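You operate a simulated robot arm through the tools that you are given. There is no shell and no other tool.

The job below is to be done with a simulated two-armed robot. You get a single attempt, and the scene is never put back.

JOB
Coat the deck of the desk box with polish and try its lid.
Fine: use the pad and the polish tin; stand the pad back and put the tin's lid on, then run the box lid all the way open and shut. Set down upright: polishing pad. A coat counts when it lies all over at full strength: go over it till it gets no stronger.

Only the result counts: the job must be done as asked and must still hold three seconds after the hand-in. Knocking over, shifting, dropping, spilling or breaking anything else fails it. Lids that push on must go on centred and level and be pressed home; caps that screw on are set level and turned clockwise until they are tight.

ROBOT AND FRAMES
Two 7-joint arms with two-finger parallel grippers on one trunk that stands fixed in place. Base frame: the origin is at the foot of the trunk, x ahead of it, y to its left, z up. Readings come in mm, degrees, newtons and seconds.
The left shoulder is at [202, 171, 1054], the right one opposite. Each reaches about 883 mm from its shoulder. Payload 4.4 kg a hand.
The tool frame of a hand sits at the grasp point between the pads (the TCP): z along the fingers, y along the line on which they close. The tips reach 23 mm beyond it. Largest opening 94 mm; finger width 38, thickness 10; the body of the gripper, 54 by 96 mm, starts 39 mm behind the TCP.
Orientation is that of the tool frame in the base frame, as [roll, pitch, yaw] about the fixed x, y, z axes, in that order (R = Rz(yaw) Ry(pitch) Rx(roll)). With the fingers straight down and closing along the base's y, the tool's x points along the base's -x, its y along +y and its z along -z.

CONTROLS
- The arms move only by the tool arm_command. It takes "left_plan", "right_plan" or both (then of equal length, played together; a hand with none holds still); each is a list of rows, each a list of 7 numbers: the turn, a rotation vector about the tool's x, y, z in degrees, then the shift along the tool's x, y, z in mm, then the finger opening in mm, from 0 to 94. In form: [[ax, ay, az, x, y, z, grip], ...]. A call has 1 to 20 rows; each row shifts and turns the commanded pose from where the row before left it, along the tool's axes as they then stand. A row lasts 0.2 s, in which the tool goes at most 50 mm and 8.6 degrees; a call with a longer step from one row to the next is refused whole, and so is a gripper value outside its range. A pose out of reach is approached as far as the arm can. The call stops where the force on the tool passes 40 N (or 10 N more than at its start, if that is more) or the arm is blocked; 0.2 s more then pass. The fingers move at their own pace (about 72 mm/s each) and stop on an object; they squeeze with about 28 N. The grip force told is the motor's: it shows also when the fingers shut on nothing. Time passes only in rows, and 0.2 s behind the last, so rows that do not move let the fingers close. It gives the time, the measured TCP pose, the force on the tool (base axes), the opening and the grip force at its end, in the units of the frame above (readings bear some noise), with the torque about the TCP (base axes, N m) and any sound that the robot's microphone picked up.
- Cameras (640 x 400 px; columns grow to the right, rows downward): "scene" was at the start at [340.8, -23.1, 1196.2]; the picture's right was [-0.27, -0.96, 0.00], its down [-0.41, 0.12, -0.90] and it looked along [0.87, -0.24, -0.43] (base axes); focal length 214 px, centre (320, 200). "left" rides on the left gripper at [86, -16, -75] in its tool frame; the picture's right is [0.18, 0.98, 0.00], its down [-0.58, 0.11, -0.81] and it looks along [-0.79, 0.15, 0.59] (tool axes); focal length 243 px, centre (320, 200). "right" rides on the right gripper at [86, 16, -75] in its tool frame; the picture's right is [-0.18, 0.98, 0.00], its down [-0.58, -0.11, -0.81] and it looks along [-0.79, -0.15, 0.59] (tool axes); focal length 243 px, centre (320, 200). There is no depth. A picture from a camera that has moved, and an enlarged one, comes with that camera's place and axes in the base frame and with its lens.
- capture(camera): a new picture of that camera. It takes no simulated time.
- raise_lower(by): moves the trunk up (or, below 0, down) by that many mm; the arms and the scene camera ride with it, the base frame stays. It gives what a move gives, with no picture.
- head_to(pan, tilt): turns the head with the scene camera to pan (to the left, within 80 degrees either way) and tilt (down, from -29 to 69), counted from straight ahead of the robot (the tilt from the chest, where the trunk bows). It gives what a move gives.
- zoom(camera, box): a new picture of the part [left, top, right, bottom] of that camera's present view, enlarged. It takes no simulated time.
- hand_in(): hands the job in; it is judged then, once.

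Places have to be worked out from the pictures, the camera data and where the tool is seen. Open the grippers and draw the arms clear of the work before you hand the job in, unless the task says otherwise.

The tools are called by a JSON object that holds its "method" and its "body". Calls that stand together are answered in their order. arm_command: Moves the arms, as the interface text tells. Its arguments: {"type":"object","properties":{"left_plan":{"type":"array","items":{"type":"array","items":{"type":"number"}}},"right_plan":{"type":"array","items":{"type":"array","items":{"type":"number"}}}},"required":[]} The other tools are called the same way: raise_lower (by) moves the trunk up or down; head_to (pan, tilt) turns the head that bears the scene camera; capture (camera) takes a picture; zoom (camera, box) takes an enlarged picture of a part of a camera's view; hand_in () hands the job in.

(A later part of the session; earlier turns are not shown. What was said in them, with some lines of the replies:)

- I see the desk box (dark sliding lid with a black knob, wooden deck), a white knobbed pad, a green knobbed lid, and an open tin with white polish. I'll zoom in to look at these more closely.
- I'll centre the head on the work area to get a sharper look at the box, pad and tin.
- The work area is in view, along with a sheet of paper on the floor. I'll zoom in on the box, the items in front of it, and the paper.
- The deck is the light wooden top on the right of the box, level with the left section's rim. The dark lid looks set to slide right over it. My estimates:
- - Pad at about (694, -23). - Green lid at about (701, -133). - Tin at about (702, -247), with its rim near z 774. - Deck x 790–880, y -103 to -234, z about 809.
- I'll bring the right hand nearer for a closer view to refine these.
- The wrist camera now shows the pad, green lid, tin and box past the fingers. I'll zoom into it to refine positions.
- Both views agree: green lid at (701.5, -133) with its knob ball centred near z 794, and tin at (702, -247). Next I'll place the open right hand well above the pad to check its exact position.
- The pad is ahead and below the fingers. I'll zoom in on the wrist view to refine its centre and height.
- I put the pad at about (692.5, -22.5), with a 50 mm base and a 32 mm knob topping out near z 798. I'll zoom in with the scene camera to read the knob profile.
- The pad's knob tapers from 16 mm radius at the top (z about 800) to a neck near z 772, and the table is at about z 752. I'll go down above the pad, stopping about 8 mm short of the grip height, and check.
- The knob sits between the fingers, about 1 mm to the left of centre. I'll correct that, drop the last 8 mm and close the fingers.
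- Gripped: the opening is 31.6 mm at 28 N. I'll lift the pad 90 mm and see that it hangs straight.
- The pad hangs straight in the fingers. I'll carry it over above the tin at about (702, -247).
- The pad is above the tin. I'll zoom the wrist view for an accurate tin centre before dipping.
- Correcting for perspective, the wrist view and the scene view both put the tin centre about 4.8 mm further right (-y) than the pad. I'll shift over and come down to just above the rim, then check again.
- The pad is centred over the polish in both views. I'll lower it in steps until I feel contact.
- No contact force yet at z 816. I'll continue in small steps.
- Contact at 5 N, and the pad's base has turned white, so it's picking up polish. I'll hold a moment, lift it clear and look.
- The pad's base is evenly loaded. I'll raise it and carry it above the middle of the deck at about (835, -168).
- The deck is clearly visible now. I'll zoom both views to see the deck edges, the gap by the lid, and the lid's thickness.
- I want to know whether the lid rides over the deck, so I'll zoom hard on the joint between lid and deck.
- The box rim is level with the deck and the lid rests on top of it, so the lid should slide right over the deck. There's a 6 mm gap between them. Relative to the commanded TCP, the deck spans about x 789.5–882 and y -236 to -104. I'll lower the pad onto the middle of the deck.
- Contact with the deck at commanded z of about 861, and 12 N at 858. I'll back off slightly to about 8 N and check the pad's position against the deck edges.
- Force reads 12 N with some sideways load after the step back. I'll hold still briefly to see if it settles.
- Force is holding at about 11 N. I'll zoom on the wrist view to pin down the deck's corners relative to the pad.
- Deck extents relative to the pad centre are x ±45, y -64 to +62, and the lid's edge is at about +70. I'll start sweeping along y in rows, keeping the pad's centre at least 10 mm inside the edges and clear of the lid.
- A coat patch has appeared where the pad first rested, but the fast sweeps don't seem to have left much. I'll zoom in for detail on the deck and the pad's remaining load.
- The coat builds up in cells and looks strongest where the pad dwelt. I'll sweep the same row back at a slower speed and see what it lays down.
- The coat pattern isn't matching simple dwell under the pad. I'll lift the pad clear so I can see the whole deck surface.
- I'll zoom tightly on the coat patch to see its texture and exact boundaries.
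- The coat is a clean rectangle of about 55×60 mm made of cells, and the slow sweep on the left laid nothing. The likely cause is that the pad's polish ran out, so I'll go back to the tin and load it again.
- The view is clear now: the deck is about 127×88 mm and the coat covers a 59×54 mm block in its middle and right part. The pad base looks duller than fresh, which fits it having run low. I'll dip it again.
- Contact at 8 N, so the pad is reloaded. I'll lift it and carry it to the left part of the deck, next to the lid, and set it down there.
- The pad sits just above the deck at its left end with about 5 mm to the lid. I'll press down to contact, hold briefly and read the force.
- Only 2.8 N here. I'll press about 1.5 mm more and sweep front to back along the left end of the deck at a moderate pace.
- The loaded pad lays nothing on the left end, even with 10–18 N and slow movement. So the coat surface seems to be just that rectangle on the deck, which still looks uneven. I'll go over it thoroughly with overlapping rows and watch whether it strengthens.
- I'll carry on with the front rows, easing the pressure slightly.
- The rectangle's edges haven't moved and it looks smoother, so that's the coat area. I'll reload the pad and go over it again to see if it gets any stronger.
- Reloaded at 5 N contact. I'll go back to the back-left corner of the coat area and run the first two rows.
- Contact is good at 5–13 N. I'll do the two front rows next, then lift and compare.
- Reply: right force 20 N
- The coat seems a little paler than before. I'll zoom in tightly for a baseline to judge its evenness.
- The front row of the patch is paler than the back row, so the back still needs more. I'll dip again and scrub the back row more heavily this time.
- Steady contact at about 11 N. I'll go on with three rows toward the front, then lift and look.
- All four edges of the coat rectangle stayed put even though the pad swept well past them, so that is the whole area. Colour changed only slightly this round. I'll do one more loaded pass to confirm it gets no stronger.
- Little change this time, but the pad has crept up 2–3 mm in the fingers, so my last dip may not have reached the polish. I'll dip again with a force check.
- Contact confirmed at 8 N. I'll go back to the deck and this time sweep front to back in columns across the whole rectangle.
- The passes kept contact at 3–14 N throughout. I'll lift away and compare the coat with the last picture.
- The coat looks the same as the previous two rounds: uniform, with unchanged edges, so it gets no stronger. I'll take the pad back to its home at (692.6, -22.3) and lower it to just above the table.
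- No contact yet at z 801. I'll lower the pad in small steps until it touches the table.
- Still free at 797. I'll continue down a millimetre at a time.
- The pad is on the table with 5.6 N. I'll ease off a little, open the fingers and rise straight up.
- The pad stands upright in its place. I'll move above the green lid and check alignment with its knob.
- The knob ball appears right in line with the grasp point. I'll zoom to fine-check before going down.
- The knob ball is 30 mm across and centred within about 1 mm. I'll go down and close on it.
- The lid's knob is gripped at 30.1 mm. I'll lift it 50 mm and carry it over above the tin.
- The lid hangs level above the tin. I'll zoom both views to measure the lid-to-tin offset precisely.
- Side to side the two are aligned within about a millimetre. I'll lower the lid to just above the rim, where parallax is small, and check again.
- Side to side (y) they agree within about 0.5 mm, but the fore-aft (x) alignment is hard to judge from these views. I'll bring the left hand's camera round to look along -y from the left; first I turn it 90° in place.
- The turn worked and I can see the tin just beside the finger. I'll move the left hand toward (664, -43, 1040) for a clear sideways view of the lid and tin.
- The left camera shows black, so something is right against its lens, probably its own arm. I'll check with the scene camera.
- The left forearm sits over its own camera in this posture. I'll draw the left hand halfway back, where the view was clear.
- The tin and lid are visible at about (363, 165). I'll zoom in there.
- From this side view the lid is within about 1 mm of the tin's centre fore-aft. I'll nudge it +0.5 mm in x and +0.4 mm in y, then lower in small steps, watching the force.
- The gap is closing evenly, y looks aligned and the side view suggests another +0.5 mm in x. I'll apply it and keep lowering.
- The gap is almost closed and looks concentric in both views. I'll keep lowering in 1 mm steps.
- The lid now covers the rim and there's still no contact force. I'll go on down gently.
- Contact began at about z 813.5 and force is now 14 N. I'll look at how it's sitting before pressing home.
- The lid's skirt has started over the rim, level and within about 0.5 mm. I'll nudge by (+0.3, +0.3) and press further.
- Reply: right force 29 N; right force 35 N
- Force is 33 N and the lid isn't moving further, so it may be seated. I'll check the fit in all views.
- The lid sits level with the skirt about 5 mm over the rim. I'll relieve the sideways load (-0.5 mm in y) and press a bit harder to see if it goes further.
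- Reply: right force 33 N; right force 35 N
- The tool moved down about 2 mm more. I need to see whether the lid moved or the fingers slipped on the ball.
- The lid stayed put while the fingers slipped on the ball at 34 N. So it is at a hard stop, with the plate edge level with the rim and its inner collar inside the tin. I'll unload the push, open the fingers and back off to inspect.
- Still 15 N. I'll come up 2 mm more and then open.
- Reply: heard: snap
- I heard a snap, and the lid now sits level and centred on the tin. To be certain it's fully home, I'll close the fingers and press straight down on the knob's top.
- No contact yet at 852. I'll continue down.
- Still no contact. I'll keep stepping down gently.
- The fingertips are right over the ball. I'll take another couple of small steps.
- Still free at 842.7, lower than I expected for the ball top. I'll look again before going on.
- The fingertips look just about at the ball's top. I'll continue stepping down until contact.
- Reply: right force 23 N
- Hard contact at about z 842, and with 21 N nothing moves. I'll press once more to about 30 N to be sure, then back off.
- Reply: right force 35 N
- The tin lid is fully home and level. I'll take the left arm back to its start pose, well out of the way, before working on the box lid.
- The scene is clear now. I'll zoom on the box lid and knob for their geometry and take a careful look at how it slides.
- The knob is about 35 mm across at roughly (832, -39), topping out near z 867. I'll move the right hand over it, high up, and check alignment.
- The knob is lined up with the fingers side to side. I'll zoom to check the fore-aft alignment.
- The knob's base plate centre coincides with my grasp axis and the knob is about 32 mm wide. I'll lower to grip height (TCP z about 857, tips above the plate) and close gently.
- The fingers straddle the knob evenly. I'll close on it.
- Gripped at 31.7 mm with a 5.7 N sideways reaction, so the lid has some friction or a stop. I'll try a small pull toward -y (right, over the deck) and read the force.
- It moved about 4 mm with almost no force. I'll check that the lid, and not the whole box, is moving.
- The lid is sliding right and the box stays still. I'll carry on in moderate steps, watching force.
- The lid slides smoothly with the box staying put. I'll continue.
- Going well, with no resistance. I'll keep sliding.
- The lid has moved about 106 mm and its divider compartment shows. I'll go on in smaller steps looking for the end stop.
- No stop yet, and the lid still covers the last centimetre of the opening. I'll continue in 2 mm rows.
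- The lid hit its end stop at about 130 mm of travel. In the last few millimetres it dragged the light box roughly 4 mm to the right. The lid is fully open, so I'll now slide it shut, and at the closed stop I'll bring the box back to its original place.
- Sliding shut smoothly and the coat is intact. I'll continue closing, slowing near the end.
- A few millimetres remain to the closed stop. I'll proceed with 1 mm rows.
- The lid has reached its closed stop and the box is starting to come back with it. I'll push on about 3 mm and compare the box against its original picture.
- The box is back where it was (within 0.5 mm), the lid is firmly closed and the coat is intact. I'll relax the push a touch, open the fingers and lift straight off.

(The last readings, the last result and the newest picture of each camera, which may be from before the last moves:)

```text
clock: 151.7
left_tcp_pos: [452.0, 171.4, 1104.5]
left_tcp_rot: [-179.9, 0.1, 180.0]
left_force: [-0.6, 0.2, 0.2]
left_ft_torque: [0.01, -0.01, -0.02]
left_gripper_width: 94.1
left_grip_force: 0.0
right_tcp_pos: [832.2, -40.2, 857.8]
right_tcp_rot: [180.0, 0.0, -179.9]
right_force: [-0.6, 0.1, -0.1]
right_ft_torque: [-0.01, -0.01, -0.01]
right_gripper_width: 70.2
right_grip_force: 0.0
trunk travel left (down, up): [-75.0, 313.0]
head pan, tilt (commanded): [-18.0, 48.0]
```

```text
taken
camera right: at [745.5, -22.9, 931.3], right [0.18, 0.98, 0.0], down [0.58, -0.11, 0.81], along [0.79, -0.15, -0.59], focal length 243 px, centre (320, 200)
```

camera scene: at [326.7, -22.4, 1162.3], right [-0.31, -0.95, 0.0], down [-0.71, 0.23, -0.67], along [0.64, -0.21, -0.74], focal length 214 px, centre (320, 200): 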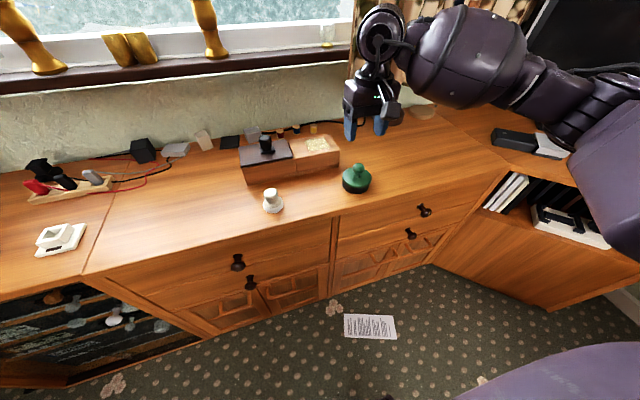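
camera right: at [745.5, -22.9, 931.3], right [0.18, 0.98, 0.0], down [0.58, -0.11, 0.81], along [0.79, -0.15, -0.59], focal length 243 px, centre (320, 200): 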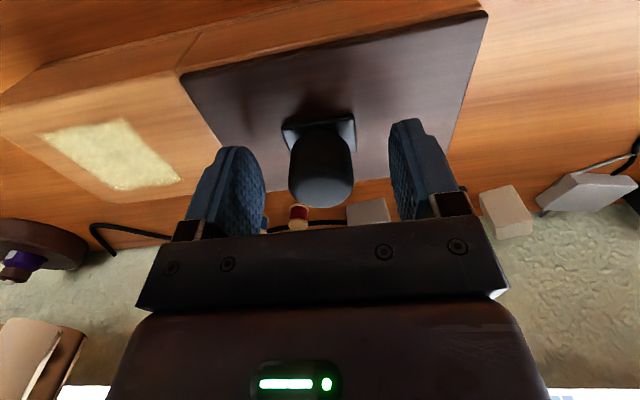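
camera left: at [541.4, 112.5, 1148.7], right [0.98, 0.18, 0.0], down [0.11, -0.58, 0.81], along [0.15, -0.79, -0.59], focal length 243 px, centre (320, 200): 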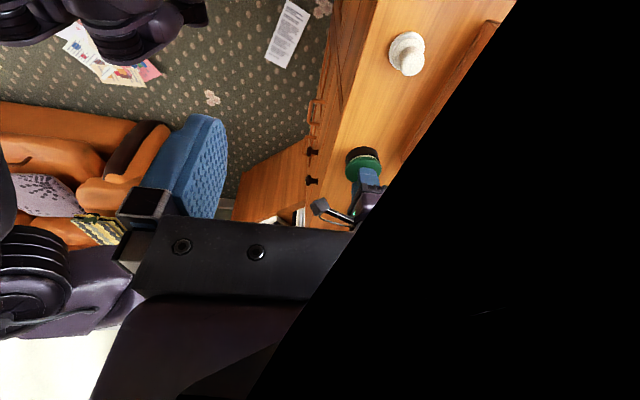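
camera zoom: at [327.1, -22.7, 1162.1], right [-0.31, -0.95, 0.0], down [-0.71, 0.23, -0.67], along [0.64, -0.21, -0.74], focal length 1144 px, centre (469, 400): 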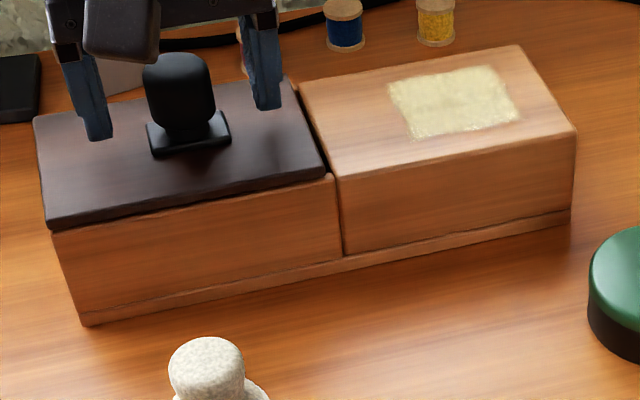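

The lid is released and fully closed. I'll lift clear and draw the right arm back to its start pose.

{"method": "arm_command", "body": {"right_plan": [[0, 0, 0, 0, 0, -30, 70], [0, 0, 0, 0, 0, -40, 70], [0, 0, 0, 0, 0, -40, 70], [0, 0, 0, 38, -23.7, -10, 80], [0, 0, 0, 38, -23.7, -10, 94], [0, 0, 0, 38, -23.7, -10, 94], [0, 0, 0, 38, -23.7, -10, 94], [0, 0, 0, 38, -23.7, -10, 94], [0, 0, 0, 38, -23.7, -10, 94], [0, 0, 0, 38, -23.7, -10, 94], [0, 0, 0, 38, -23.7, -10, 94], [0, 0, 0, 38, -23.7, -10, 94], [0, 0, 0, 38, -23.7, -10, 94]]}}

{"method": "capture", "body": {"camera": "scene"}}

{"method": "zoom", "body": {"camera": "scene", "box": [232, 125, 352, 200]}}

{"method": "zoom", "body": {"camera": "scene", "box": [300, 135, 332, 155]}}

{"method": "zoom", "body": {"camera": "scene", "box": [250, 150, 390, 230]}}

```text
clock: 154.5
left_tcp_pos: [450.6, 171.9, 1105.9]
left_tcp_rot: [180.0, 0.0, 179.9]
left_force: [0.8, 0.0, 0.5]
left_ft_torque: [-0.04, -0.02, 0.03]
left_gripper_width: 93.9
left_grip_force: 0.1
right_tcp_pos: [452.6, -277.7, 1068.7]
right_tcp_rot: [-179.9, -0.1, -179.9]
right_force: [-1.1, -0.2, 0.4]
right_ft_torque: [-0.01, -0.01, -0.01]
right_gripper_width: 94.2
right_grip_force: 0.0
trunk travel left (down, up): [-75.0, 313.0]
head pan, tilt (commanded): [-18.0, 48.0]
```

```text
taken
camera scene: at [326.3, -22.6, 1162.6], right [-0.31, -0.95, 0.0], down [-0.71, 0.23, -0.67], along [0.64, -0.21, -0.74], focal length 214 px, centre (320, 200)
```

scene: 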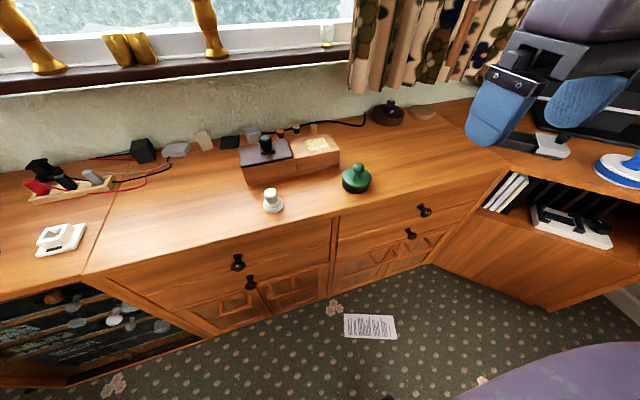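

```text
5.33 times, centred on (292, 162) of scene
camera zoom: at [326.3, -22.6, 1162.6], right [-0.31, -0.95, 0.0], down [-0.71, 0.23, -0.67], along [0.64, -0.21, -0.74], focal length 1144 px, centre (469, 400)
```

zoom: 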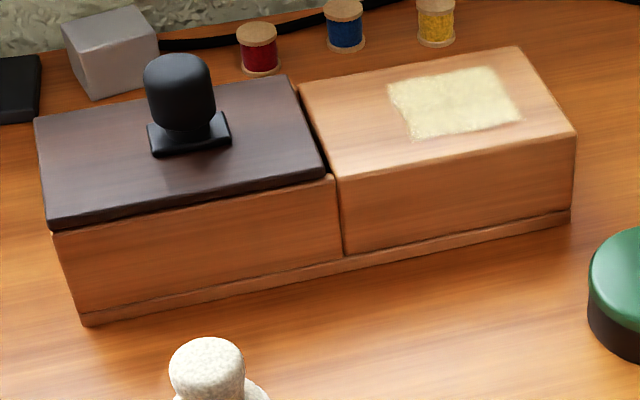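

```text
16.00 times, centred on (316, 145) of scene
camera zoom: at [326.3, -22.6, 1162.6], right [-0.31, -0.95, 0.0], down [-0.71, 0.23, -0.67], along [0.64, -0.21, -0.74], focal length 3432 px, centre (384, 1080)
```

zoom: 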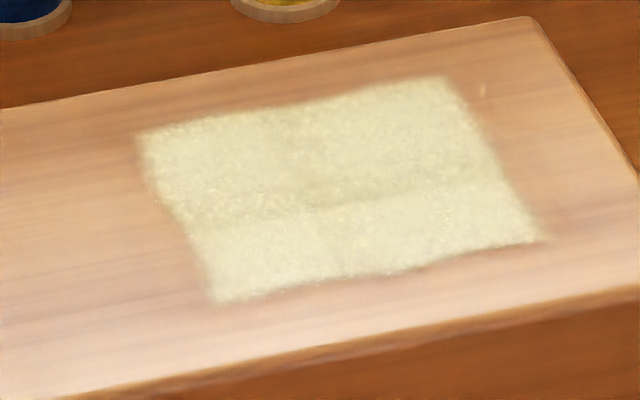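

```text
4.57 times, centred on (320, 190) of scene
camera zoom: at [326.3, -22.6, 1162.6], right [-0.31, -0.95, 0.0], down [-0.71, 0.23, -0.67], along [0.64, -0.21, -0.74], focal length 980 px, centre (320, 246)
```

zoom: 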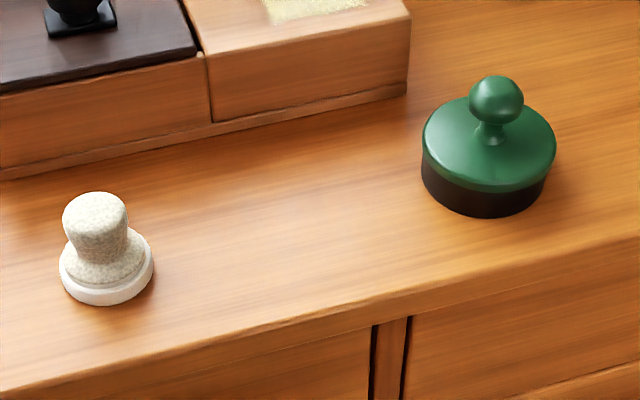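

Final check of the pictures:

- **Coat:** even over its whole rectangle, and it got no stronger over the last rounds.
- **Pad:** upright, about 3 mm from where it started.
- **Tin:** lid snapped on level and centred.
- **Box:** lid was run to its open stop and is shut again, and the box sits in its original place.

Both grippers are open and the arms are clear, so I'm handing the job in.

{"method": "hand_in", "body": {}}

```text
The job is handed in.
```

I've handed the job in. By the last pictures everything asked for is done, but I don't know how it was judged.

- **Deck coat:** The polish took only on a rectangle of about 59×54 mm on the deck. Pressing the loaded pad on the rest of the deck laid nothing. I made four loaded passes after the first. The last rounds showed no visible change, so I took it as full strength.
- **Pad:** It is standing upright, about 3 mm from where it started.
- **Tin:** The lid is on, level and centred. I heard it snap and pressed it again at about 34 N; it didn't move.
- **Box lid:** I slid it to its open stop, about 130 mm of travel, and back shut. At the open stop the lid dragged the box about 4 mm. I brought the box back when closing, and it now matches its original position to within about 0.5 mm.

Both grippers are open and the arms are clear of the work.
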